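You operate a simulated robot arm through the tools that you are given. There is no shell and no other tool.

The job below is to be done with a simulated two-armed robot. You get a single attempt, and the scene is never put back.

Task
Power up machine two, open out its drum and jog the mark to the top.
Fine: air knob to mid before the chuck lever goes to grip; roller lever, speed knob, turn and seat buttons stay.

It is judged by the outcome, as a careful person would: the job done as asked, and still so three seconds after it is handed in. It fails if anything else is knocked over, pushed out of place, dropped, spilled or broken.

Robot
Two 7-joint arms with two-finger parallel grippers on one trunk that stands fixed in place. Base frame: the origin is at the foot of the trunk, x ahead of it, y to its left, z up. Readings come in cm, degrees, newtons and seconds.
The left shoulder is at [8.3, 17.4, 115.5], the right one opposite. With the tool pointing down near the work surface each hand reaches from about 10 to 68 cm from the base axis, measured 20 degrees to its own side. Payload 3.6 kg a hand.
The tool frame of a hand sits at the grasp point between the pads (the TCP): z along the fingers, y along the line on which they close. The tips reach 3 cm beyond it. Largest opening 11 cm; finger width 2, thickness 1; the body of the gripper, 4.8 by 11.2 cm, starts 5.5 cm behind the TCP.
Orientation is told as [roll, pitch, yaw] about the base's x, y, z axes, in that order, counted from this pose: with the fingers straight down and closing along the base's y, the tool's x points along the base's -x, its y along +y and its z along -z.

Tools
- The arms move only by the tool apply_moves. It takes "left_rows", "right_rows" or both (then of equal length, played together; a hand with none holds still); each is one flat list of numbers, 7 for each row, row after row: the shift along the tool's x, y, z in units of 150 mm (1.0 is 150 mm), then the turn, a rotation vector about the tool's x, y, z in units of 60 degrees (1.0 is 60 degrees), then the opening, from 0 (shut) to 1 (fully open). In form: [x, y, z, wx, wy, wz, gripper, x, y, z, wx, wy, wz, gripper, ...]. A call has 1 to 20 rows; each row is the pose to reach, as a shift and turn from the pose commanded when the call began, along the tool's axes at that moment. A call with a number of a shift or a turn outside -1 to 1 is refused whole. Each row takes 0.2 s and may step no farther than 5 cm and 8.6 degrees from the row before; otherwise, or with a gripper value out of range, the whole call is refused. A pose out of reach is approached as far as the arm can. The call stops where the force on the tool passes 40 N (or 10 N more than at its start, if that is more) or the arm is blocked; 0.2 s more then pass. Each finger travels about 15.3 cm/s and halts on what it meets, pressing with about 31 N; the grip force reading is that of the motor and also rises with nothing between the fingers. The clock runs only during rows and for 0.2 s after the last one: add rows that repeat a pose to give the fingers time. The reply holds the time, the measured pose of the TCP, the force on the tool along the base axes, the opening and the grip force, in the units named above and with some noise, with the torque about the TCP (base axes, N m) and any sound that the robot's microphone picked up.
- Cameras (640 x 400 px; columns grow to the right, rows downward): "scene" is now at [18.37, -1.16, 134.63]; the picture's right is [-0.14, -0.99, 0.00], its down [-0.41, 0.06, -0.91] and it looks along [0.90, -0.13, -0.41] (base axes); focal length 239 px, centre (320, 200). "left" rides on the left gripper at [7.2, -1.7, -10.3] in its tool frame; the picture's right is [0.23, 0.97, 0.00], its down [-0.76, 0.18, -0.62] and it looks along [-0.61, 0.14, 0.78] (tool axes); focal length 222 px, centre (320, 200). "right" rides on the right gripper at [7.2, 1.7, -10.3] in its tool frame; the picture's right is [-0.23, 0.97, 0.00], its down [-0.76, -0.18, -0.62] and it looks along [-0.61, -0.14, 0.78] (tool axes); focal length 222 px, centre (320, 200). There is no depth. A picture from a camera that has moved, and an enlarged one, comes with that camera's place and axes in the base frame and with its lens.
- grab_frame(camera): a new picture of that camera. The clock stands still meanwhile.
- move_column(by): slides the trunk up (or, below 0, down) by that many cm; the arms and the scene camera ride with it, the base frame stays. It gives what a move gives, with no picture.
- head_to(pan, tilt): turns the head with the scene camera to pan (to the left, within 86 degrees either way) and tilt (down, from -29 to 69), counted from straight ahead of the robot. It gives what a move gives.
- enlarge(camera, box): a new picture of the part [left, top, right, bottom] of that camera's present view, enlarged. The clock stands still meanwhile.
- finish_job(): hands the job in; it is judged then, once.

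Nothing tells you positions but the pictures and the camera data. Unless the task says otherwise, let go and move clear before handing in.

The tools are called after "Emit:" by a JSON object that holds its "op" and its "data". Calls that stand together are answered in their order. apply_moves: Moves the arms, as the interface text tells. Its arguments: {"type":"object","properties":{"left_rows":{"type":"array","items":{"type":"number"}},"right_rows":{"type":"array","items":{"type":"number"}}},"required":[]} The other tools are called the same way: move_column (by) slides the trunk up or down; head_to (pan, tilt) turns the head that bears the scene camera; grab_frame (camera) takes a picture; enlarge (camera, box) takes an enlarged picture of a part of a camera's view; finish_job () hands the job in.

At the start:

```text
clock: 0.0
left_position: [42.52, 17.52, 117.27]
left_orientation: [0.0, 0.0, -0.1]
left_wrist_force: [0.2, 0.3, 1.1]
left_moment: [0.0, 0.03, -0.01]
left_gripper_width: 10.99
left_finger_force: 0.2
right_position: [39.92, -19.98, 123.9]
right_orientation: [-0.1, 0.1, 0.0]
right_wrist_force: [-0.4, -0.1, 0.2]
right_moment: [0.01, 0.04, 0.02]
right_gripper_width: 11.02
right_finger_force: 0.1
trunk travel left (down, up): [-27.2, 49.1]
head pan, tilt: [-8.0, 24.4]
```

scene: 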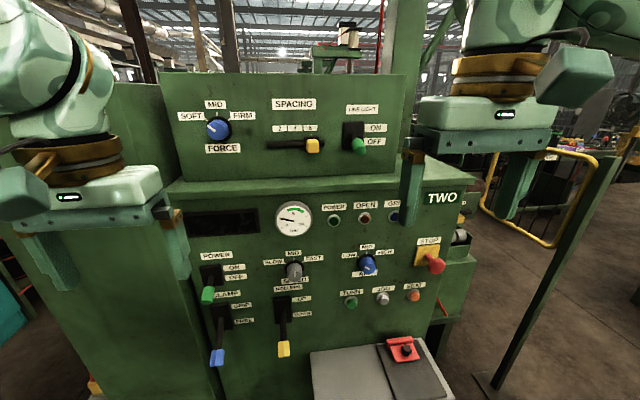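
right: 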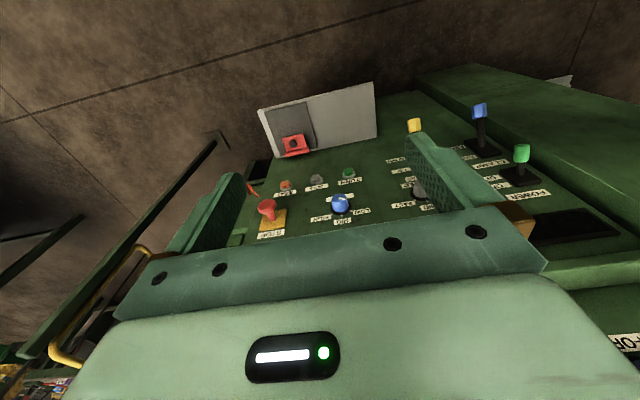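
left: 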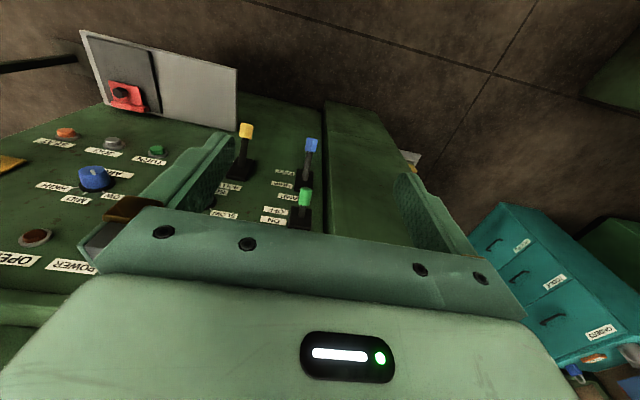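

I see a green machine labelled TWO with an upper panel (force knob, spacing slider, line light lever) and a sloping lower panel (power lever, clamp lever, speed knob, roller lever, air knob, turn/jog/seat buttons, stop button). I'll look closer before moving anything.

Emit:
{"op": "enlarge", "data": {"camera": "scene", "box": [160, 180, 320, 380]}}

Emit:
{"op": "enlarge", "data": {"camera": "scene", "box": [310, 180, 470, 320]}}

Emit:
{"op": "enlarge", "data": {"camera": "scene", "box": [160, 70, 410, 190]}}

Emit:
{"op": "enlarge", "data": {"camera": "scene", "box": [260, 190, 480, 400]}}

Emit:
{"op": "enlarge", "data": {"camera": "left", "box": [200, 100, 380, 240]}}

```text
2.00 times, centred on (240, 280) of scene
camera zoom: at [18.37, -1.16, 134.63], right [-0.14, -0.99, 0.0], down [-0.41, 0.06, -0.91], along [0.9, -0.13, -0.41], focal length 478 px, centre (480, 40)
```

zoom: 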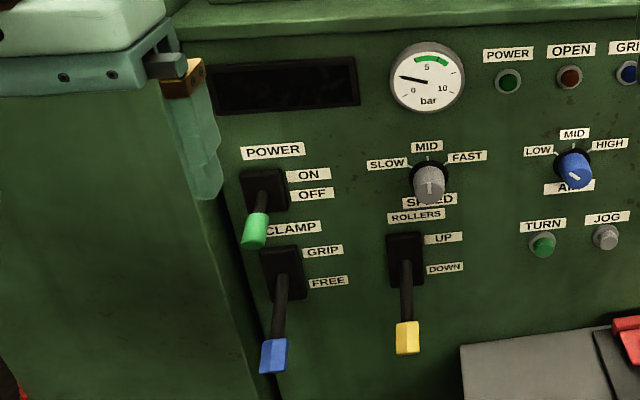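

```text
2.86 times, centred on (390, 250) of scene
camera zoom: at [18.37, -1.16, 134.63], right [-0.14, -0.99, 0.0], down [-0.41, 0.06, -0.91], along [0.9, -0.13, -0.41], focal length 683 px, centre (120, 57)
```

zoom: 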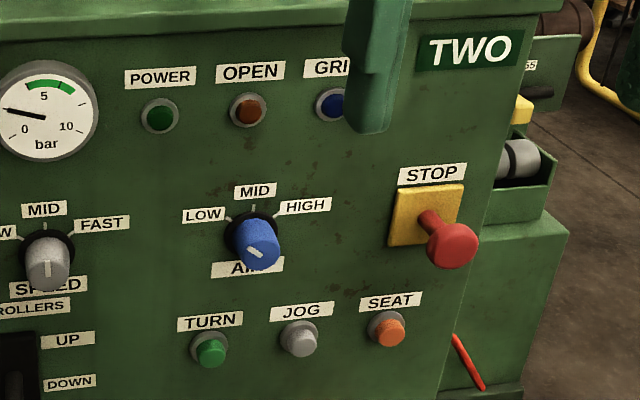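

```text
2.56 times, centred on (285, 130) of scene
camera zoom: at [18.37, -1.16, 134.63], right [-0.14, -0.99, 0.0], down [-0.41, 0.06, -0.91], along [0.9, -0.13, -0.41], focal length 612 px, centre (410, 379)
```

zoom: 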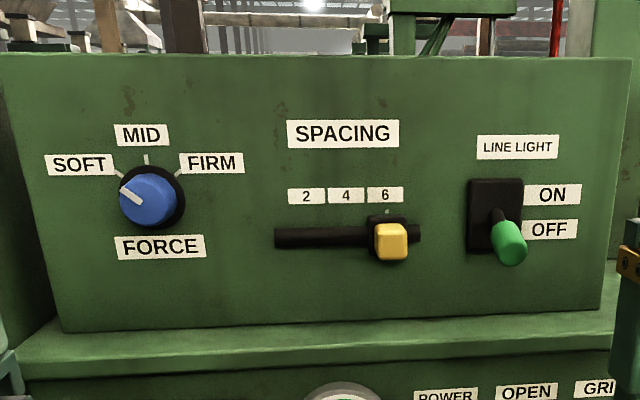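

```text
1.90 times, centred on (370, 295) of scene
camera zoom: at [18.37, -1.16, 134.63], right [-0.14, -0.99, 0.0], down [-0.41, 0.06, -0.91], along [0.9, -0.13, -0.41], focal length 455 px, centre (225, 19)
```

zoom: 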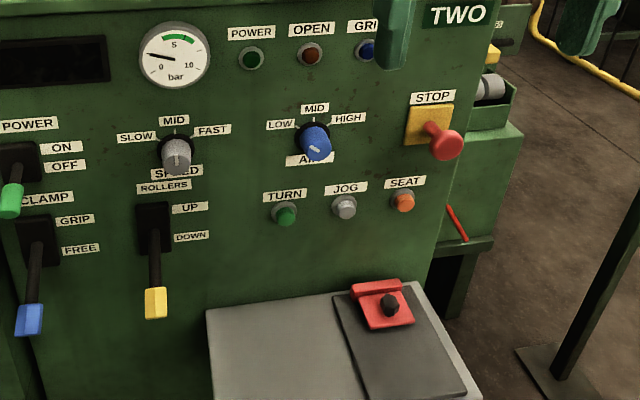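

```text
2.86 times, centred on (290, 170) of left
camera zoom: at [35.34, 15.96, 127.65], right [-0.23, 0.97, 0.0], down [0.76, 0.18, 0.62], along [0.61, 0.14, -0.78], focal length 635 px, centre (406, 286)
```

zoom: 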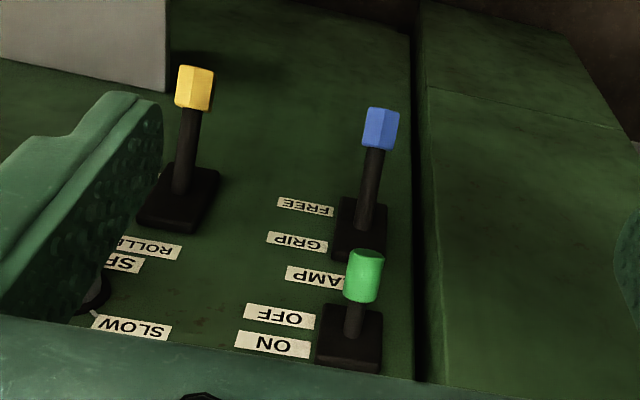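

The panel labelled TWO is in front of me, with its clamp (chuck) lever on FREE, air knob low and power off. I need to find the drum with its mark, so I'm turning the head to look around.

Emit:
{"op": "head_to", "data": {"pan": -45, "tilt": 25}}

Emit:
{"op": "grab_frame", "data": {"camera": "scene"}}

Emit:
{"op": "head_to", "data": {"pan": 50, "tilt": 25}}

Emit:
{"op": "grab_frame", "data": {"camera": "scene"}}

Emit:
{"op": "head_to", "data": {"pan": 0, "tilt": 55}}

Emit:
{"op": "grab_frame", "data": {"camera": "scene"}}

Emit:
{"op": "head_to", "data": {"pan": 0, "tilt": -5}}

Emit:
{"op": "grab_frame", "data": {"camera": "scene"}}

```text
clock: 1.0
left_position: [42.56, 17.74, 117.3]
left_orientation: [0.1, 0.0, 0.0]
left_wrist_force: [-0.1, 0.2, 1.0]
left_moment: [-0.01, -0.02, 0.03]
left_gripper_width: 11.0
left_finger_force: 0.2
right_position: [39.94, -19.95, 124.01]
right_orientation: [-0.1, 0.1, -0.1]
right_wrist_force: [-0.2, -1.0, -0.2]
right_moment: [-0.01, -0.04, 0.02]
right_gripper_width: 11.0
right_finger_force: 0.1
trunk travel left (down, up): [-27.2, 49.1]
head pan, tilt: [-45.0, 25.0]
```

```text
taken
camera scene: at [15.75, -6.39, 134.54], right [-0.71, -0.71, 0.0], down [-0.3, 0.3, -0.91], along [0.64, -0.64, -0.42], focal length 239 px, centre (320, 200)
```

scene: 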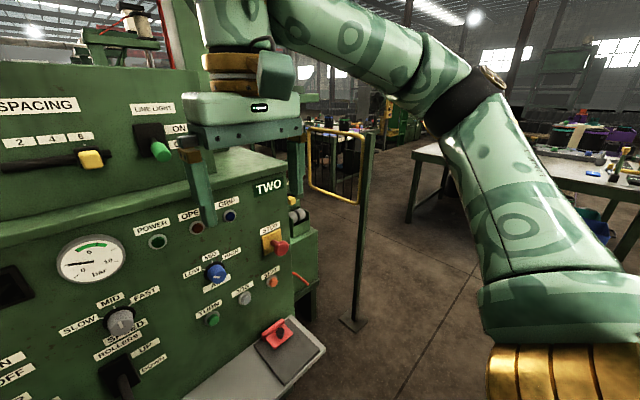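

```text
clock: 2.7
left_position: [42.47, 17.69, 117.3]
left_orientation: [0.0, 0.0, 0.0]
left_wrist_force: [-0.1, -0.7, 0.8]
left_moment: [-0.01, -0.03, 0.02]
left_gripper_width: 11.0
left_finger_force: 0.1
right_position: [39.93, -20.06, 123.93]
right_orientation: [0.0, 0.0, -0.1]
right_wrist_force: [-0.5, 1.1, 0.0]
right_moment: [-0.01, -0.03, -0.01]
right_gripper_width: 11.01
right_finger_force: 0.1
trunk travel left (down, up): [-27.2, 49.1]
head pan, tilt: [50.0, 25.0]
```

```text
taken
camera scene: at [15.16, 7.17, 134.54], right [0.77, -0.64, 0.0], down [-0.27, -0.32, -0.91], along [0.58, 0.69, -0.42], focal length 239 px, centre (320, 200)
```

scene: 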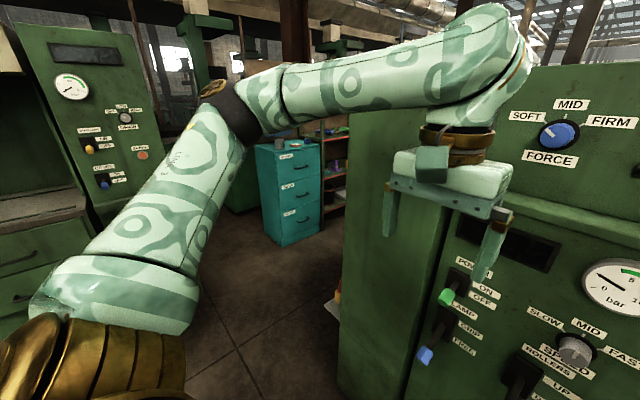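

```text
clock: 3.9
left_position: [42.61, 17.66, 117.21]
left_orientation: [0.0, -0.1, 0.0]
left_wrist_force: [0.1, 0.6, 0.0]
left_moment: [0.01, 0.0, -0.01]
left_gripper_width: 10.99
left_finger_force: 0.1
right_position: [40.01, -19.96, 123.9]
right_orientation: [-0.1, 0.1, 0.0]
right_wrist_force: [-0.6, 0.0, -0.4]
right_moment: [-0.01, 0.01, 0.02]
right_gripper_width: 11.0
right_finger_force: 0.1
trunk travel left (down, up): [-27.2, 49.1]
head pan, tilt: [0.0, 55.0]
```

```text
taken
camera scene: at [16.44, 0.12, 130.14], right [0.0, -1.0, 0.0], down [-0.82, 0.0, -0.57], along [0.57, 0.0, -0.82], focal length 239 px, centre (320, 200)
```

scene: 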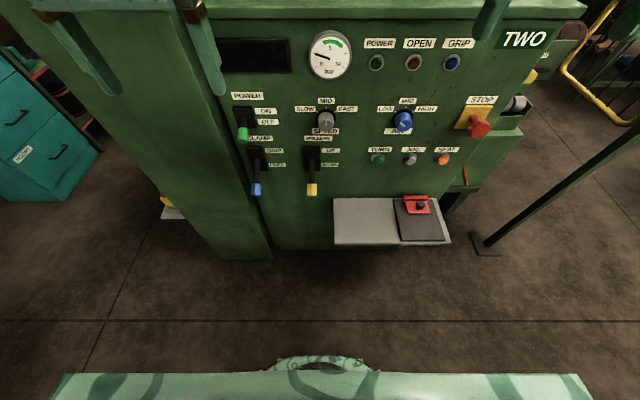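

```text
clock: 5.2
left_position: [42.59, 17.71, 117.29]
left_orientation: [0.1, -0.1, 0.0]
left_wrist_force: [-0.3, 0.2, -0.3]
left_moment: [0.02, 0.03, 0.01]
left_gripper_width: 11.0
left_finger_force: 0.1
right_position: [40.01, -20.08, 123.93]
right_orientation: [0.0, 0.1, -0.1]
right_wrist_force: [0.3, 0.0, -0.7]
right_moment: [0.0, -0.01, -0.01]
right_gripper_width: 11.0
right_finger_force: 0.1
trunk travel left (down, up): [-27.2, 49.1]
head pan, tilt: [0.0, -5.0]
```

```text
taken
camera scene: at [17.98, 0.12, 139.34], right [0.0, -1.0, 0.0], down [0.09, 0.0, -1.0], along [1.0, 0.0, 0.09], focal length 239 px, centre (320, 200)
```

scene: 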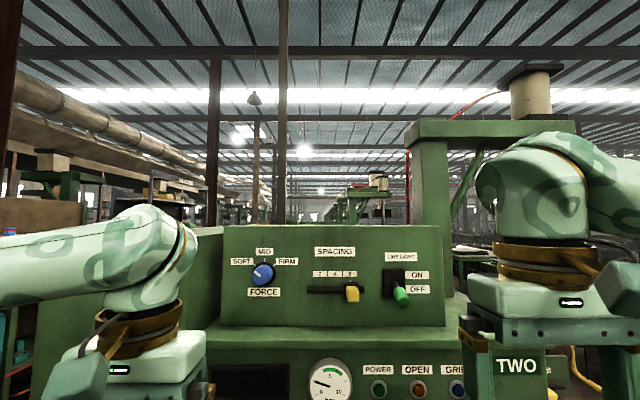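

The lower panel stands upright about 73 cm ahead. I still can't see the drum, so I'll enlarge the area to the right of the machine and raise the trunk for a view over it.

Emit:
{"op": "move_column", "data": {"by": 35}}

Emit:
{"op": "head_to", "data": {"pan": 0, "tilt": 35}}

Emit:
{"op": "grab_frame", "data": {"camera": "scene"}}

Emit:
{"op": "head_to", "data": {"pan": -30, "tilt": 35}}

Emit:
{"op": "grab_frame", "data": {"camera": "scene"}}

Emit:
{"op": "grab_frame", "data": {"camera": "right"}}

```text
clock: 8.6
left_position: [42.66, 17.74, 152.32]
left_orientation: [0.1, 0.0, 0.0]
left_wrist_force: [0.3, 0.1, -0.4]
left_moment: [0.0, 0.03, -0.04]
left_gripper_width: 11.0
left_finger_force: 0.1
right_position: [39.32, -20.01, 159.48]
right_orientation: [0.3, -1.0, -0.4]
right_wrist_force: [-0.1, 0.5, 0.3]
right_moment: [-0.01, 0.01, -0.02]
right_gripper_width: 10.99
right_finger_force: 0.0
trunk travel left (down, up): [-62.2, 14.1]
head pan, tilt: [0.0, -5.0]
```

```text
clock: 9.7
left_position: [42.5, 17.72, 152.27]
left_orientation: [0.0, 0.0, -0.1]
left_wrist_force: [0.5, -1.3, -0.2]
left_moment: [0.01, 0.0, 0.01]
left_gripper_width: 11.03
left_finger_force: 0.0
right_position: [39.29, -20.04, 159.55]
right_orientation: [0.4, -0.9, -0.4]
right_wrist_force: [-0.1, -0.3, 0.2]
right_moment: [0.0, -0.01, 0.0]
right_gripper_width: 10.99
right_finger_force: 0.1
trunk travel left (down, up): [-62.2, 14.1]
head pan, tilt: [0.0, 35.0]
```

```text
taken
camera scene: at [10.18, 0.12, 168.3], right [0.0, -1.0, 0.0], down [-0.57, 0.0, -0.82], along [0.82, 0.0, -0.57], focal length 239 px, centre (320, 200)
```

scene: 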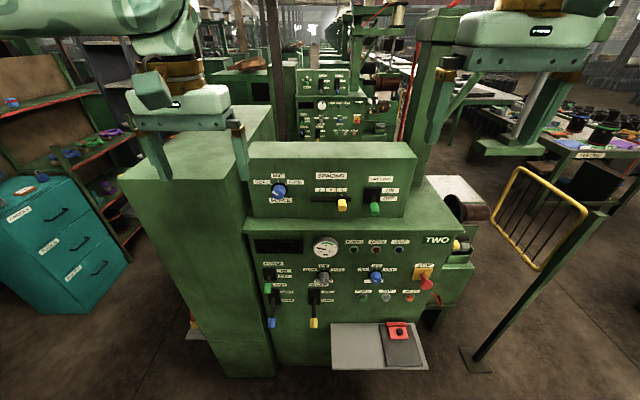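

```text
clock: 10.7
left_position: [42.58, 17.64, 152.26]
left_orientation: [-0.1, 0.0, 0.0]
left_wrist_force: [1.0, -0.8, -1.3]
left_moment: [0.05, -0.04, -0.03]
left_gripper_width: 10.98
left_finger_force: 0.0
right_position: [39.33, -20.07, 159.58]
right_orientation: [0.3, -1.0, -0.5]
right_wrist_force: [0.3, 0.2, -0.1]
right_moment: [0.03, -0.01, -0.02]
right_gripper_width: 11.0
right_finger_force: 0.0
trunk travel left (down, up): [-62.2, 14.1]
head pan, tilt: [-30.0, 35.0]
```

```text
taken
camera scene: at [9.0, -4.27, 168.29], right [-0.5, -0.87, 0.0], down [-0.5, 0.29, -0.82], along [0.71, -0.41, -0.57], focal length 239 px, centre (320, 200)
```

scene: 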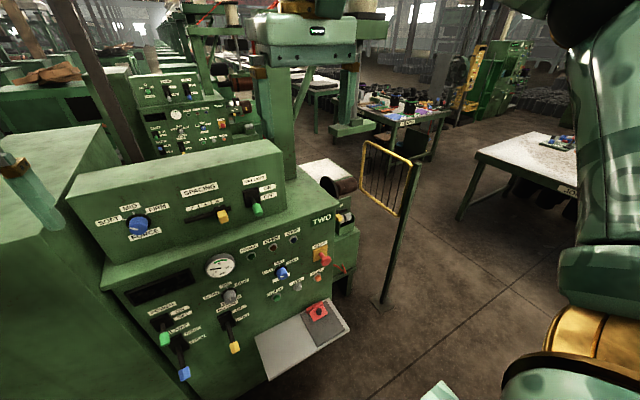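

```text
taken
camera right: at [31.92, -18.51, 169.72], right [0.23, 0.97, 0.01], down [0.75, -0.19, 0.64], along [0.62, -0.14, -0.77], focal length 222 px, centre (320, 200)
```

right: 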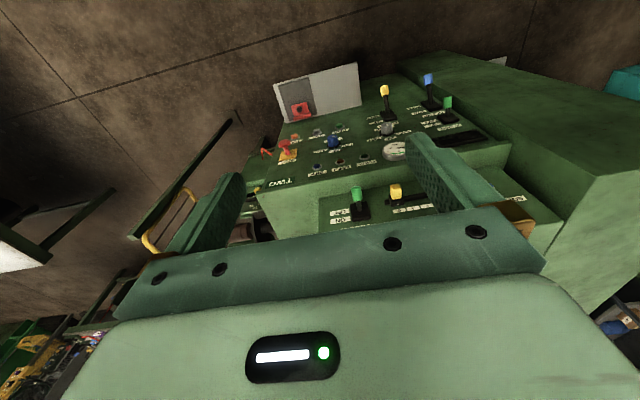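

The drum appears as a brown cylinder on the machine's right side, behind the TWO plate. I'll enlarge it to find the mark.

Emit:
{"op": "enlarge", "data": {"camera": "scene", "box": [280, 160, 400, 280]}}

Emit:
{"op": "head_to", "data": {"pan": -50, "tilt": 30}}

Emit:
{"op": "enlarge", "data": {"camera": "scene", "box": [170, 150, 290, 300]}}

Emit:
{"op": "grab_frame", "data": {"camera": "scene"}}

Emit:
{"op": "head_to", "data": {"pan": -14, "tilt": 35}}

Emit:
{"op": "enlarge", "data": {"camera": "scene", "box": [340, 160, 460, 280]}}

```text
3.33 times, centred on (340, 220) of scene
camera zoom: at [9.0, -4.27, 168.29], right [-0.5, -0.87, 0.0], down [-0.5, 0.29, -0.82], along [0.71, -0.41, -0.57], focal length 797 px, centre (253, 133)
```

zoom: 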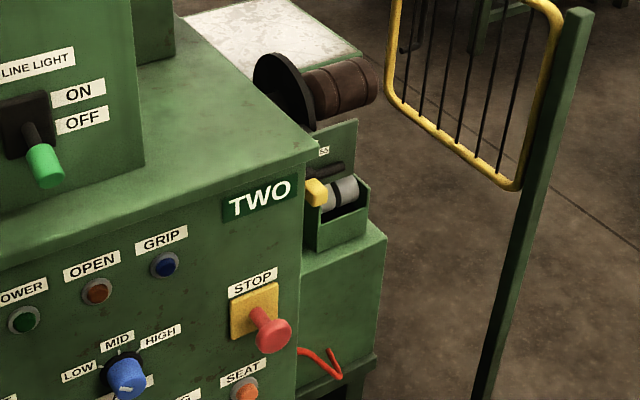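

```text
clock: 11.5
left_position: [42.55, 17.72, 152.35]
left_orientation: [0.0, 0.0, 0.0]
left_wrist_force: [0.4, 0.0, -0.3]
left_moment: [-0.01, -0.01, 0.01]
left_gripper_width: 11.01
left_finger_force: 0.0
right_position: [39.22, -20.16, 159.56]
right_orientation: [0.3, -1.1, -0.4]
right_wrist_force: [-0.5, -0.7, -0.3]
right_moment: [-0.03, 0.0, 0.04]
right_gripper_width: 11.0
right_finger_force: 0.1
trunk travel left (down, up): [-62.2, 14.1]
head pan, tilt: [-50.0, 30.0]
```

```text
2.67 times, centred on (230, 225) of scene
camera zoom: at [7.19, -6.8, 169.07], right [-0.77, -0.64, 0.0], down [-0.32, 0.38, -0.87], along [0.56, -0.66, -0.5], focal length 637 px, centre (560, 133)
```

zoom: 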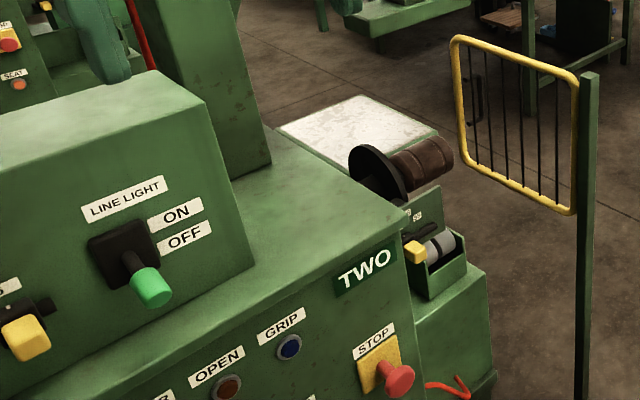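

```text
taken
camera scene: at [7.19, -6.8, 169.07], right [-0.77, -0.64, 0.0], down [-0.32, 0.38, -0.87], along [0.56, -0.66, -0.5], focal length 239 px, centre (320, 200)
```

scene: 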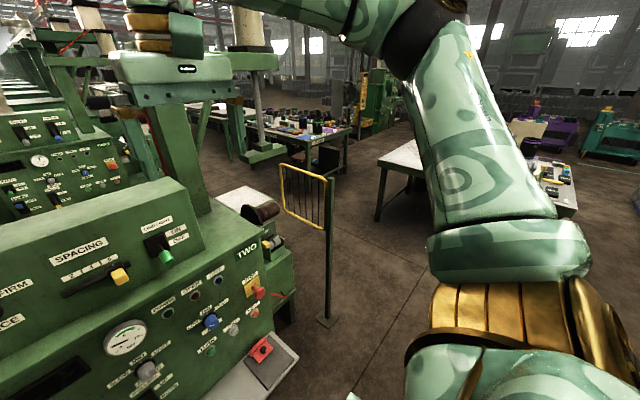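

```text
clock: 12.5
left_position: [42.48, 17.61, 152.37]
left_orientation: [0.0, 0.0, 0.0]
left_wrist_force: [-0.4, -0.6, 0.1]
left_moment: [0.01, -0.01, 0.01]
left_gripper_width: 11.0
left_finger_force: 0.0
right_position: [39.25, -20.05, 159.45]
right_orientation: [0.3, -1.0, -0.4]
right_wrist_force: [-0.2, 0.7, 0.0]
right_moment: [-0.02, -0.03, -0.01]
right_gripper_width: 10.99
right_finger_force: 0.1
trunk travel left (down, up): [-62.2, 14.1]
head pan, tilt: [-14.0, 35.0]
```

```text
3.33 times, centred on (400, 220) of scene
camera zoom: at [9.91, -2.03, 168.29], right [-0.24, -0.97, 0.0], down [-0.56, 0.14, -0.82], along [0.79, -0.2, -0.57], focal length 797 px, centre (53, 133)
```

zoom: 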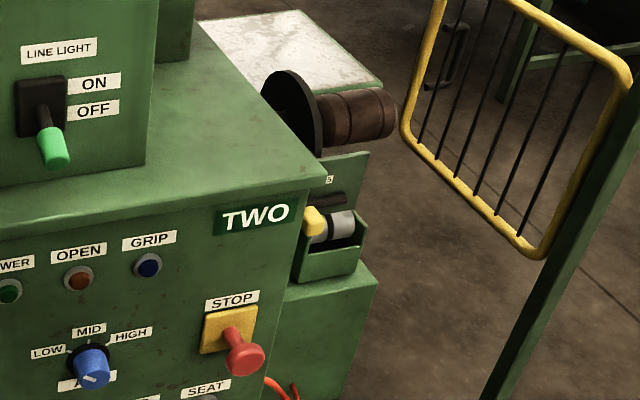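

The drum is a dark flange with a brown segmented barrel at roughly (97, -65, 103), on an axis running to my right. Next I'll zoom in more on it, on the indicator lamps and on the tray item.

Emit:
{"op": "enlarge", "data": {"camera": "scene", "box": [374, 172, 422, 202]}}

Emit:
{"op": "enlarge", "data": {"camera": "scene", "box": [380, 196, 428, 226]}}

Emit:
{"op": "enlarge", "data": {"camera": "scene", "box": [280, 310, 400, 385]}}

Emit:
{"op": "enlarge", "data": {"camera": "scene", "box": [200, 230, 300, 330]}}

Emit:
{"op": "enlarge", "data": {"camera": "scene", "box": [300, 220, 400, 310]}}

```text
13.33 times, centred on (398, 187) of scene
camera zoom: at [9.91, -2.03, 168.29], right [-0.24, -0.97, 0.0], down [-0.56, 0.14, -0.82], along [0.79, -0.2, -0.57], focal length 3186 px, centre (-720, 373)
```

zoom: 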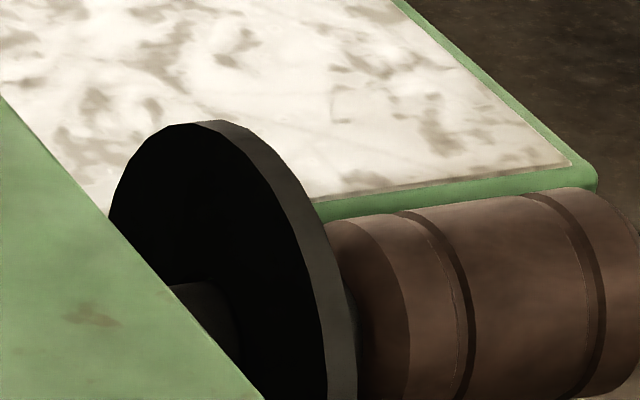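

```text
13.33 times, centred on (404, 211) of scene
camera zoom: at [9.91, -2.03, 168.29], right [-0.24, -0.97, 0.0], down [-0.56, 0.14, -0.82], along [0.79, -0.2, -0.57], focal length 3186 px, centre (-800, 53)
```

zoom: 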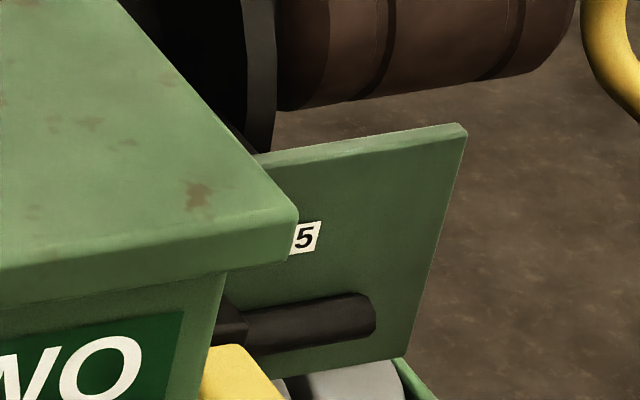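

```text
5.33 times, centred on (340, 348) of scene
camera zoom: at [9.91, -2.03, 168.29], right [-0.24, -0.97, 0.0], down [-0.56, 0.14, -0.82], along [0.79, -0.2, -0.57], focal length 1275 px, centre (213, -587)
```

zoom: 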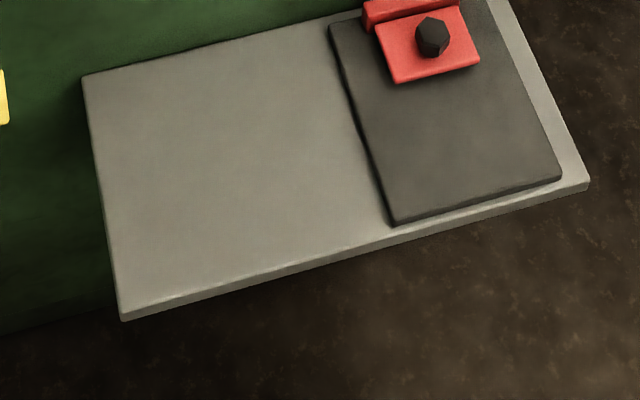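

```text
4.00 times, centred on (250, 280) of scene
camera zoom: at [9.91, -2.03, 168.29], right [-0.24, -0.97, 0.0], down [-0.56, 0.14, -0.82], along [0.79, -0.2, -0.57], focal length 956 px, centre (600, -120)
```

zoom: 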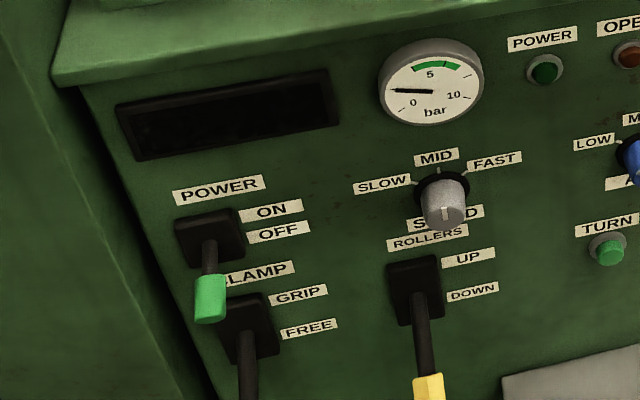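

```text
4.44 times, centred on (350, 265) of scene
camera zoom: at [9.91, -2.03, 168.29], right [-0.24, -0.97, 0.0], down [-0.56, 0.14, -0.82], along [0.79, -0.2, -0.57], focal length 1062 px, centre (187, -89)
```

zoom: 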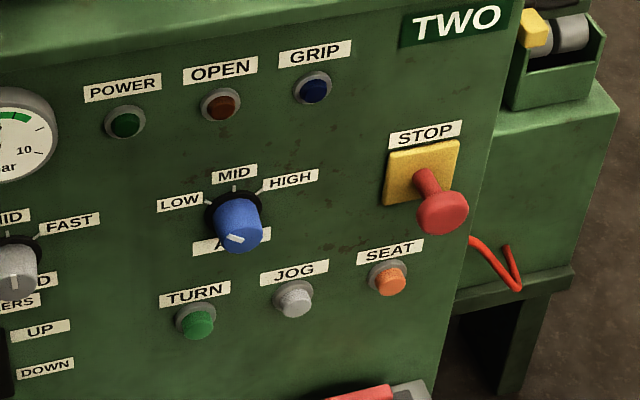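

I've located things: power lever handle about (64, 19, 91), clamp lever handle about (61, 20, 72), air knob about (68, -21, 90), and JOG about (69, -28, 77). No mark shows on the drum from here, so I'll take the right hand out to the right and high up to use its camera on the drum.

Emit:
{"op": "apply_moves", "data": {"right_rows": [-0.05, -0.25, 0.0, 0, 0, 0, 1, -0.1, -0.5, 0.0, 0, 0, 0, 1, -0.15, -0.75, 0.0, 0, 0, 0, 1, -0.2, -1.0, 0.0, 0, 0, 0, 1]}}

Emit:
{"op": "apply_moves", "data": {"right_rows": [-0.05, -0.25, 0.0, 0, -0.1, 0, 1, -0.1, -0.5, 0.0, 0, -0.2, 0, 1, -0.15, -0.75, 0.0, 0, -0.3, 0, 1, -0.2, -1.0, 0.0, 0, -0.4, 0, 1]}}

Emit:
{"op": "grab_frame", "data": {"camera": "right"}}

Emit:
{"op": "head_to", "data": {"pan": -30, "tilt": 35}}

Emit:
{"op": "grab_frame", "data": {"camera": "scene"}}

```text
clock: 13.5
left_position: [42.69, 17.58, 152.29]
left_orientation: [0.1, 0.0, 0.1]
left_wrist_force: [-0.4, 0.4, 0.3]
left_moment: [0.01, 0.0, -0.03]
left_gripper_width: 10.99
left_finger_force: 0.0
right_position: [37.76, -27.4, 153.91]
right_orientation: [0.3, -1.1, -0.5]
right_wrist_force: [-0.4, -0.2, 0.7]
right_moment: [0.02, 0.01, 0.03]
right_gripper_width: 11.0
right_finger_force: 0.1
right hand out of reach, approached as far as the arm can: row 1, 2, 3, 4
trunk travel left (down, up): [-62.2, 14.1]
head pan, tilt: [-14.0, 35.0]
```

```text
clock: 14.5
left_position: [42.48, 17.43, 152.37]
left_orientation: [0.0, 0.0, 0.0]
left_wrist_force: [0.7, -1.3, -0.5]
left_moment: [0.03, -0.02, -0.01]
left_gripper_width: 10.99
left_finger_force: 0.1
right_position: [40.93, -38.68, 152.35]
right_orientation: [0.3, -25.3, -0.8]
right_wrist_force: [0.4, -0.1, 0.3]
right_moment: [0.02, 0.02, 0.01]
right_gripper_width: 11.01
right_finger_force: 0.0
right hand out of reach, approached as far as the arm can: row 1, 2, 3, 4
trunk travel left (down, up): [-62.2, 14.1]
head pan, tilt: [-14.0, 35.0]
```

```text
taken
camera right: at [29.93, -37.06, 158.52], right [0.22, 0.97, 0.1], down [0.42, -0.19, 0.89], along [0.88, -0.15, -0.45], focal length 222 px, centre (320, 200)
```

right: 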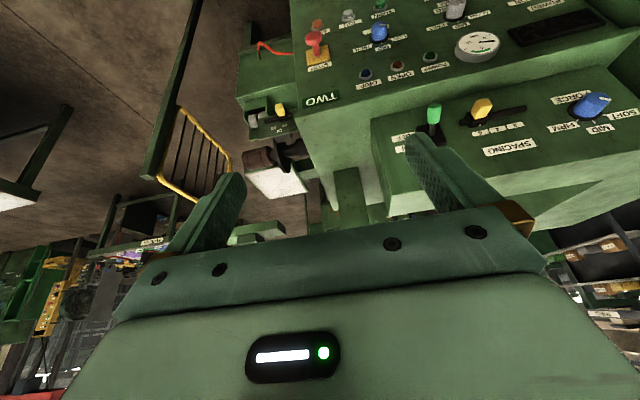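

```text
clock: 15.3
left_position: [42.5, 17.75, 152.26]
left_orientation: [0.1, 0.0, 0.0]
left_wrist_force: [-0.3, 0.2, -0.1]
left_moment: [-0.01, -0.01, 0.0]
left_gripper_width: 10.97
left_finger_force: 0.0
right_position: [40.89, -38.54, 152.5]
right_orientation: [0.1, -25.2, -0.8]
right_wrist_force: [-0.2, 0.6, -0.3]
right_moment: [0.0, -0.01, 0.02]
right_gripper_width: 11.02
right_finger_force: 0.0
trunk travel left (down, up): [-62.2, 14.1]
head pan, tilt: [-30.0, 35.0]
```

```text
taken
camera scene: at [9.01, -4.25, 168.29], right [-0.5, -0.87, 0.0], down [-0.5, 0.29, -0.82], along [0.71, -0.41, -0.57], focal length 239 px, centre (320, 200)
```

scene: 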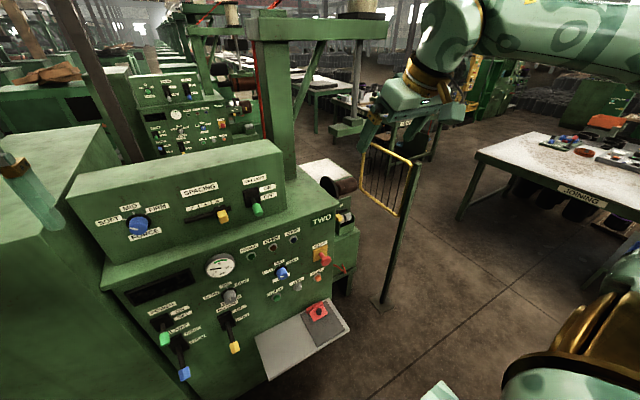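

The right hand camera can now see the drum from above, upside down in its picture. I'll enlarge that part.

Emit:
{"op": "enlarge", "data": {"camera": "right", "box": [225, 80, 335, 210]}}

Emit:
{"op": "enlarge", "data": {"camera": "scene", "box": [300, 150, 400, 250]}}

```text
3.08 times, centred on (280, 145) of right
camera zoom: at [30.02, -36.82, 158.57], right [0.22, 0.97, 0.1], down [0.42, -0.19, 0.89], along [0.88, -0.15, -0.45], focal length 684 px, centre (443, 369)
```

zoom: 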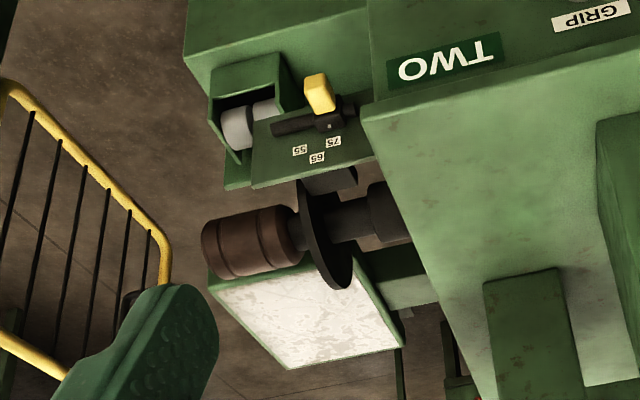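

```text
4.00 times, centred on (350, 200) of scene
camera zoom: at [9.01, -4.25, 168.29], right [-0.5, -0.87, 0.0], down [-0.5, 0.29, -0.82], along [0.71, -0.41, -0.57], focal length 956 px, centre (200, 200)
```

zoom: 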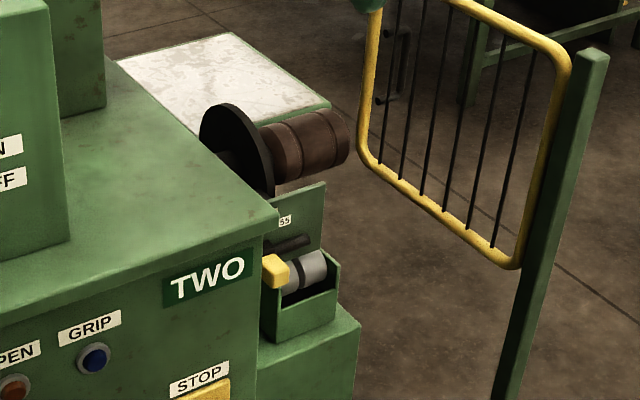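

The drum (flange plus brown barrel) is clear and unmarked on its upper side, so the mark should come up when jogging. Next I'll lower the trunk and bring the left hand level, pointing at the panel, ready for the power lever.

Emit:
{"op": "move_column", "data": {"by": -40}}

Emit:
{"op": "apply_moves", "data": {"left_rows": [0, 0, 0.05, 0, -0.14, 0, 0.6, 0, 0, 0.1, 0, -0.28, 0, 0.3, 0, 0, 0.2, 0, -0.42, 0, 0, 0, 0, 0.35, 0, -0.56, 0, 0, 0, 0, 0.5, 0, -0.7, 0, 0, 0, 0, 0.65, 0, -0.84, 0, 0, 0, 0, 0.8, 0, -0.98, 0, 0]}}

Emit:
{"op": "apply_moves", "data": {"left_rows": [0, 0, 0, 0, -0.14, 0, 0, 0, 0, 0, 0, -0.28, 0, 0, 0, 0, 0, 0, -0.42, 0, 0]}}

Emit:
{"op": "head_to", "data": {"pan": 0, "tilt": 35}}

Emit:
{"op": "grab_frame", "data": {"camera": "scene"}}

Emit:
{"op": "grab_frame", "data": {"camera": "left"}}

```text
clock: 19.1
left_position: [42.88, 17.68, 111.95]
left_orientation: [-0.1, 0.4, 0.0]
left_wrist_force: [0.4, -1.3, 0.1]
left_moment: [0.02, 0.0, -0.01]
left_gripper_width: 11.0
left_finger_force: 0.1
right_position: [47.74, -38.47, 104.13]
right_orientation: [0.1, -13.5, -0.6]
right_wrist_force: [-0.2, -0.7, -0.2]
right_moment: [-0.02, 0.01, 0.0]
right_gripper_width: 11.01
right_finger_force: 0.1
trunk travel left (down, up): [-22.2, 54.1]
head pan, tilt: [-30.0, 35.0]
```

```text
clock: 20.7
left_position: [48.98, 15.18, 100.0]
left_orientation: [-0.3, -58.3, 0.4]
left_wrist_force: [-0.3, -0.7, -0.9]
left_moment: [-0.01, -0.02, 0.01]
left_gripper_width: 0.0
left_finger_force: 31.0
left hand out of reach, approached as far as the arm can: row 5, 6, 7
right_position: [47.81, -38.5, 103.95]
right_orientation: [0.2, -13.3, -0.7]
right_wrist_force: [0.9, -0.3, -0.3]
right_moment: [-0.02, 0.01, 0.03]
right_gripper_width: 11.0
right_finger_force: 0.1
trunk travel left (down, up): [-22.2, 54.1]
head pan, tilt: [-30.0, 35.0]
```

```text
clock: 21.5
left_position: [49.78, 14.69, 99.7]
left_orientation: [-1.0, -83.8, 1.1]
left_wrist_force: [-0.3, -1.2, -0.5]
left_moment: [-0.03, 0.05, -0.02]
left_gripper_width: 0.02
left_finger_force: 30.5
left hand out of reach, approached as far as the arm can: row 1, 2, 3
right_position: [47.91, -38.5, 103.99]
right_orientation: [0.1, -13.5, -0.6]
right_wrist_force: [0.0, 0.8, 0.9]
right_moment: [-0.02, 0.0, 0.02]
right_gripper_width: 11.02
right_finger_force: 0.0
trunk travel left (down, up): [-22.2, 54.1]
head pan, tilt: [-30.0, 35.0]
```

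```text
clock: 22.5
left_position: [49.7, 14.72, 99.75]
left_orientation: [-0.7, -83.5, 0.9]
left_wrist_force: [-1.0, 0.7, 0.3]
left_moment: [0.01, -0.02, -0.01]
left_gripper_width: 0.03
left_finger_force: 31.4
right_position: [47.81, -38.44, 103.99]
right_orientation: [0.1, -13.5, -0.6]
right_wrist_force: [-0.7, -0.5, -0.9]
right_moment: [-0.02, 0.01, -0.01]
right_gripper_width: 11.01
right_finger_force: 0.0
trunk travel left (down, up): [-22.2, 54.1]
head pan, tilt: [0.0, 35.0]
```

```text
taken
camera scene: at [20.46, 0.09, 127.79], right [0.0, -1.0, 0.0], down [-0.57, 0.0, -0.82], along [0.82, 0.0, -0.57], focal length 239 px, centre (320, 200)
```

scene: 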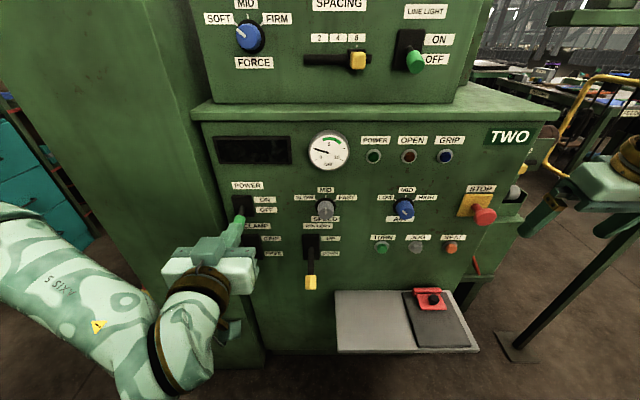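

```text
taken
camera left: at [38.66, 12.97, 93.7], right [-0.03, 0.97, -0.23], down [-0.53, 0.18, 0.83], along [0.85, 0.14, 0.51], focal length 222 px, centre (320, 200)
```

left: 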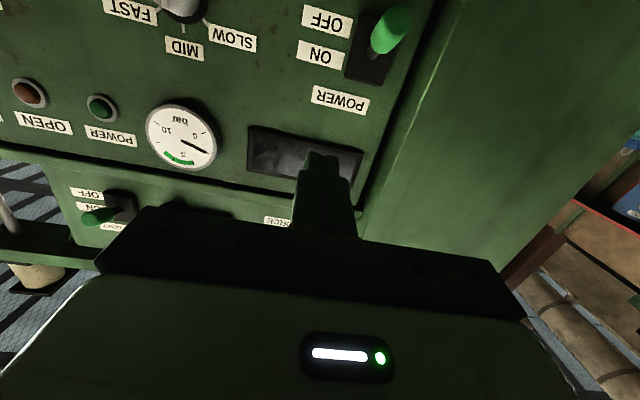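

The left hand is nearly level with shut fingers at about (50, 15, 100), though the arm was cramped close to the body. I'll lower it to below the power handle's height and forward a little, then check where it really is.

Emit:
{"op": "apply_moves", "data": {"left_rows": [0.25, 0, 0.1, 0, 0, 0, 0, 0.5, 0, 0.2, 0, 0, 0, 0, 0.75, 0, 0.3, 0, 0, 0, 0, 1.0, 0, 0.4, 0, 0, 0, 0]}}

Emit:
{"op": "grab_frame", "data": {"camera": "scene"}}

Emit:
{"op": "grab_frame", "data": {"camera": "left"}}

```text
clock: 23.5
left_position: [53.95, 14.79, 84.38]
left_orientation: [0.6, -83.7, -0.4]
left_wrist_force: [0.1, 0.2, 0.7]
left_moment: [0.04, 0.02, 0.0]
left_gripper_width: 0.01
left_finger_force: 30.7
right_position: [47.72, -38.45, 104.2]
right_orientation: [0.0, -13.4, -0.6]
right_wrist_force: [-0.4, -0.2, 0.4]
right_moment: [0.03, 0.0, 0.03]
right_gripper_width: 11.02
right_finger_force: 0.0
trunk travel left (down, up): [-22.2, 54.1]
head pan, tilt: [0.0, 35.0]
```

```text
taken
camera scene: at [20.46, 0.1, 127.8], right [0.0, -1.0, 0.0], down [-0.57, 0.0, -0.82], along [0.82, 0.0, -0.57], focal length 239 px, centre (320, 200)
```

scene: 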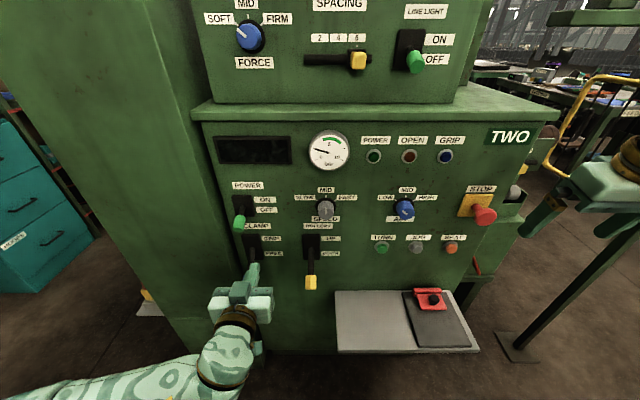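

```text
taken
camera left: at [42.92, 12.98, 78.16], right [-0.03, 0.97, -0.22], down [-0.53, 0.18, 0.83], along [0.84, 0.14, 0.52], focal length 222 px, centre (320, 200)
```

left: 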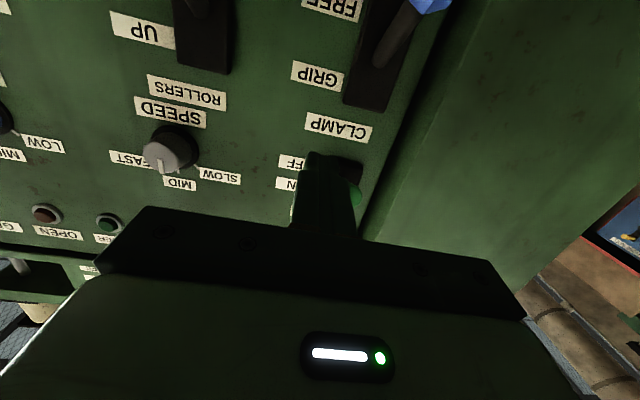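

The left hand is where I expected, at about (54, 15, 84), between the power handle above and the clamp lever below. I'll slide it left and forward so the finger tips sit under the green power handle.

Emit:
{"op": "apply_moves", "data": {"left_rows": [0, 0.15, 0, 0, 0, 0, 0, 0, 0.3, 0, 0, 0, 0, 0, -0.02, 0.3, 0.17, 0, 0, 0, 0, -0.04, 0.3, 0.34, 0, 0, 0, 0, -0.054, 0.3, 0.5, 0, 0, 0, 0]}}

Emit:
{"op": "enlarge", "data": {"camera": "scene", "box": [190, 170, 310, 300]}}

Emit:
{"op": "grab_frame", "data": {"camera": "left"}}

```text
clock: 24.7
left_position: [61.6, 19.32, 84.23]
left_orientation: [-0.4, -83.6, 0.5]
left_wrist_force: [-0.2, 0.2, -0.8]
left_moment: [0.02, 0.03, -0.01]
left_gripper_width: 0.01
left_finger_force: 31.1
right_position: [47.8, -38.42, 104.07]
right_orientation: [0.2, -13.5, -0.5]
right_wrist_force: [1.1, 0.3, 0.3]
right_moment: [0.01, 0.01, 0.02]
right_gripper_width: 10.98
right_finger_force: 0.0
trunk travel left (down, up): [-22.2, 54.1]
head pan, tilt: [0.0, 35.0]
```

```text
3.08 times, centred on (250, 235) of scene
camera zoom: at [20.5, 0.09, 127.79], right [0.0, -1.0, 0.0], down [-0.57, 0.0, -0.82], along [0.82, 0.0, -0.57], focal length 735 px, centre (535, 92)
```

zoom: 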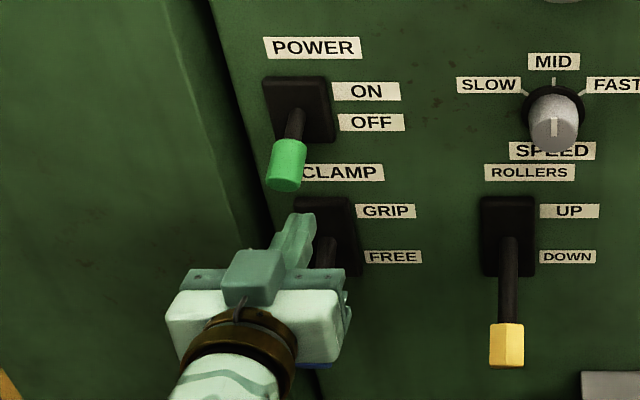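

```text
taken
camera left: at [50.57, 17.5, 78.11], right [-0.03, 0.97, -0.23], down [-0.53, 0.18, 0.83], along [0.85, 0.14, 0.51], focal length 222 px, centre (320, 200)
```

left: 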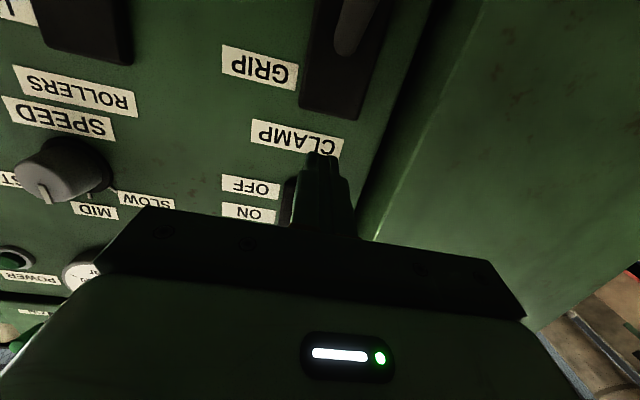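

The finger tips are directly under the green handle. I'll raise the hand slowly to push the power lever up.

Emit:
{"op": "apply_moves", "data": {"left_rows": [-0.1, 0, -0.01, 0, 0, 0, 0, -0.2, 0, -0.02, 0, 0, 0, 0, -0.27, 0, -0.03, 0, 0, 0, 0, -0.34, 0, -0.037, 0, 0, 0, 0, -0.4, 0, -0.043, 0, 0, 0, 0, -0.464, 0, -0.05, 0, 0, 0, 0]}}

Emit:
{"op": "enlarge", "data": {"camera": "scene", "box": [190, 130, 350, 260]}}

```text
clock: 26.1
left_position: [61.56, 19.26, 91.04]
left_orientation: [-0.8, -83.2, 0.9]
left_wrist_force: [-4.3, 0.2, -9.1]
left_moment: [0.05, 0.28, 0.14]
left_gripper_width: 0.02
left_finger_force: 30.9
right_position: [47.85, -38.41, 104.09]
right_orientation: [0.2, -13.4, -0.6]
right_wrist_force: [0.1, 0.3, 1.4]
right_moment: [-0.01, -0.01, -0.02]
right_gripper_width: 10.99
right_finger_force: 0.1
trunk travel left (down, up): [-22.2, 54.1]
head pan, tilt: [0.0, 35.0]
heard: click
```

```text
3.08 times, centred on (270, 195) of scene
camera zoom: at [20.5, 0.14, 127.77], right [0.0, -1.0, 0.0], down [-0.57, 0.0, -0.82], along [0.82, 0.0, -0.57], focal length 735 px, centre (474, 215)
```

zoom: 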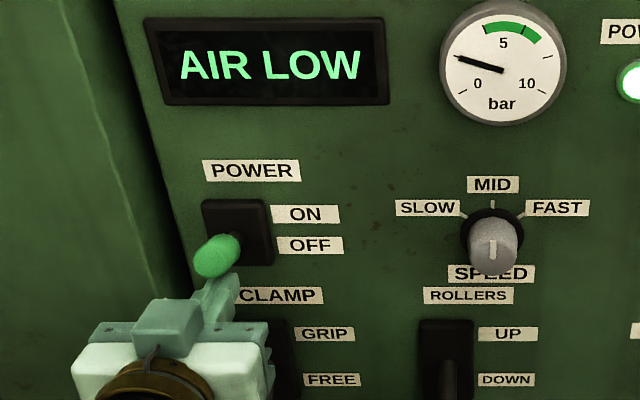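

The power lever clicked, the display shows AIR LOW and the POWER lamp is lit. I'll back the left hand down and check that the lever stays up.

Emit:
{"op": "apply_moves", "data": {"left_rows": [0.1, 0, 0.01, 0, 0, 0, 0, 0.25, 0, 0, 0, 0, 0, 0, 0.25, 0, -0.2, 0, 0, 0, 0, 0.25, 0, -0.45, 0, 0, 0, 0]}}

Emit:
{"op": "enlarge", "data": {"camera": "scene", "box": [190, 130, 350, 260]}}

Emit:
{"op": "grab_frame", "data": {"camera": "scene"}}

```text
clock: 27.1
left_position: [54.31, 19.07, 88.32]
left_orientation: [-0.3, -83.6, 0.5]
left_wrist_force: [-0.7, -1.1, 0.8]
left_moment: [0.04, 0.04, 0.0]
left_gripper_width: 0.0
left_finger_force: 30.7
right_position: [47.74, -38.48, 104.04]
right_orientation: [0.2, -13.5, -0.7]
right_wrist_force: [-0.6, 0.7, -0.2]
right_moment: [0.02, -0.04, 0.02]
right_gripper_width: 11.01
right_finger_force: 0.0
trunk travel left (down, up): [-22.2, 54.1]
head pan, tilt: [0.0, 35.0]
```

```text
3.08 times, centred on (270, 195) of scene
camera zoom: at [20.39, 0.08, 127.81], right [0.0, -1.0, 0.0], down [-0.57, 0.0, -0.82], along [0.82, 0.0, -0.57], focal length 735 px, centre (474, 215)
```

zoom: 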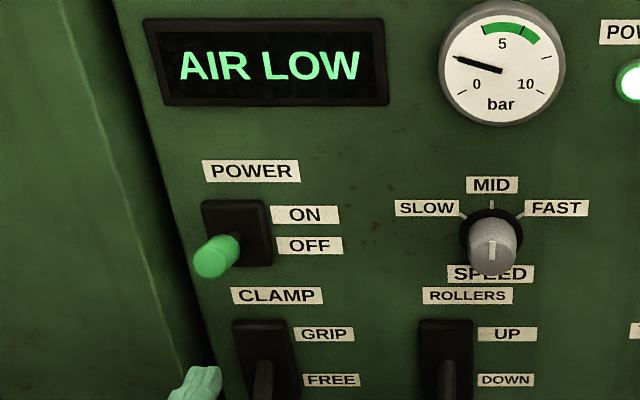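

```text
taken
camera scene: at [20.39, 0.08, 127.81], right [0.0, -1.0, 0.0], down [-0.57, 0.0, -0.82], along [0.82, 0.0, -0.57], focal length 239 px, centre (320, 200)
```

scene: 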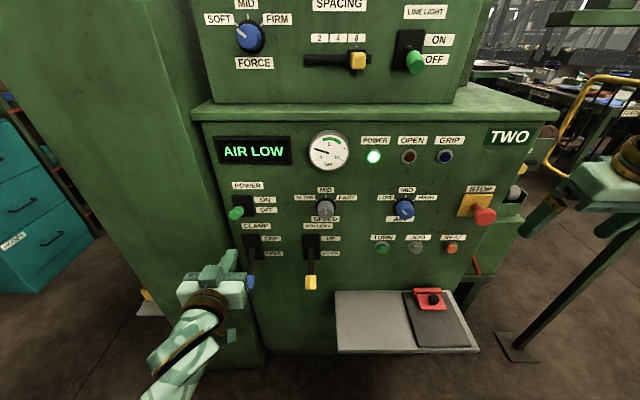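

Power is on and stays on. Now for the air knob with the right hand: I'll pitch it up to point at the panel while bringing it over in front of the knob, well back from the panel.

Emit:
{"op": "apply_moves", "data": {"right_rows": [0, 0.14, 0, 0, -0.14, 0, 1, 0, 0.28, 0, 0, -0.28, 0, 0.8, 0, 0.42, 0, 0, -0.42, 0, 0.7, 0, 0.56, 0, 0, -0.56, 0, 0.7, 0, 0.7, 0, 0, -0.7, 0, 0.7, 0, 0.85, 0, 0, -0.84, 0, 0.7, 0, 1.0, 0, 0, -0.98, 0, 0.7]}}

Emit:
{"op": "apply_moves", "data": {"right_rows": [0.1, 0.03, 0.0, 0, -0.1, 0, 0.7, 0.2, 0.06, 0.0, 0, -0.2, 0, 0.7, 0.3, 0.1, 0.0, 0, -0.295, 0, 0.7]}}

Emit:
{"op": "grab_frame", "data": {"camera": "scene"}}

Emit:
{"op": "grab_frame", "data": {"camera": "right"}}

```text
clock: 28.7
left_position: [54.35, 19.22, 88.16]
left_orientation: [-1.3, -83.6, 1.3]
left_wrist_force: [-0.5, 0.6, 0.2]
left_moment: [0.05, -0.03, -0.02]
left_gripper_width: 0.02
left_finger_force: 31.1
right_position: [50.97, -22.21, 110.54]
right_orientation: [-0.2, -69.4, -0.7]
right_wrist_force: [0.8, -0.3, -0.5]
right_moment: [0.01, 0.0, -0.04]
right_gripper_width: 7.7
right_finger_force: 0.0
right hand out of reach, approached as far as the arm can: row 5, 6, 7
trunk travel left (down, up): [-22.2, 54.1]
head pan, tilt: [0.0, 35.0]
```

```text
clock: 29.5
left_position: [54.36, 19.35, 88.27]
left_orientation: [-1.2, -83.5, 1.5]
left_wrist_force: [0.4, -0.6, 0.5]
left_moment: [-0.01, 0.04, 0.04]
left_gripper_width: 0.0
left_finger_force: 30.8
right_position: [48.83, -12.75, 107.03]
right_orientation: [16.3, -81.2, -23.8]
right_wrist_force: [-0.8, 2.3, -4.2]
right_moment: [-0.13, -0.4, -0.14]
right_gripper_width: 7.69
right_finger_force: 0.1
right hand out of reach, approached as far as the arm can: row 1, 2, 3
trunk travel left (down, up): [-22.2, 54.1]
head pan, tilt: [0.0, 35.0]
```

```text
taken
camera scene: at [20.45, 0.21, 127.8], right [0.0, -1.0, 0.0], down [-0.57, 0.0, -0.82], along [0.82, 0.0, -0.57], focal length 239 px, centre (320, 200)
```

scene: 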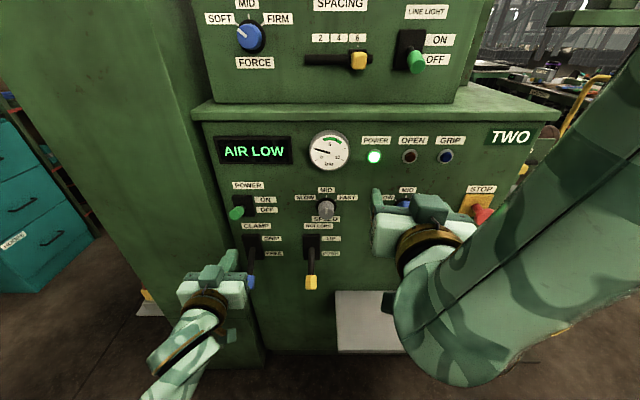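

```text
taken
camera right: at [37.91, -9.44, 101.39], right [0.16, 0.95, 0.27], down [-0.53, -0.14, 0.84], along [0.83, -0.28, 0.48], focal length 222 px, centre (320, 200)
```

right: 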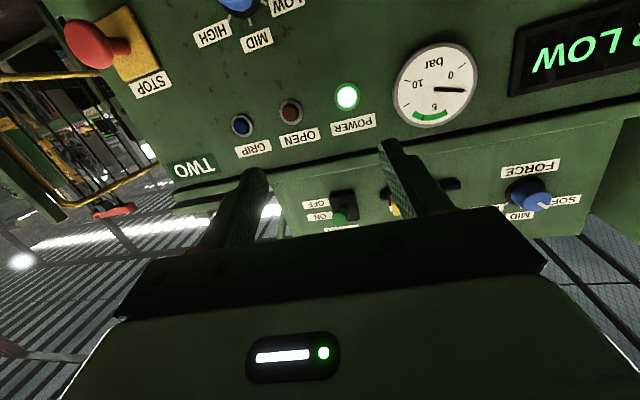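

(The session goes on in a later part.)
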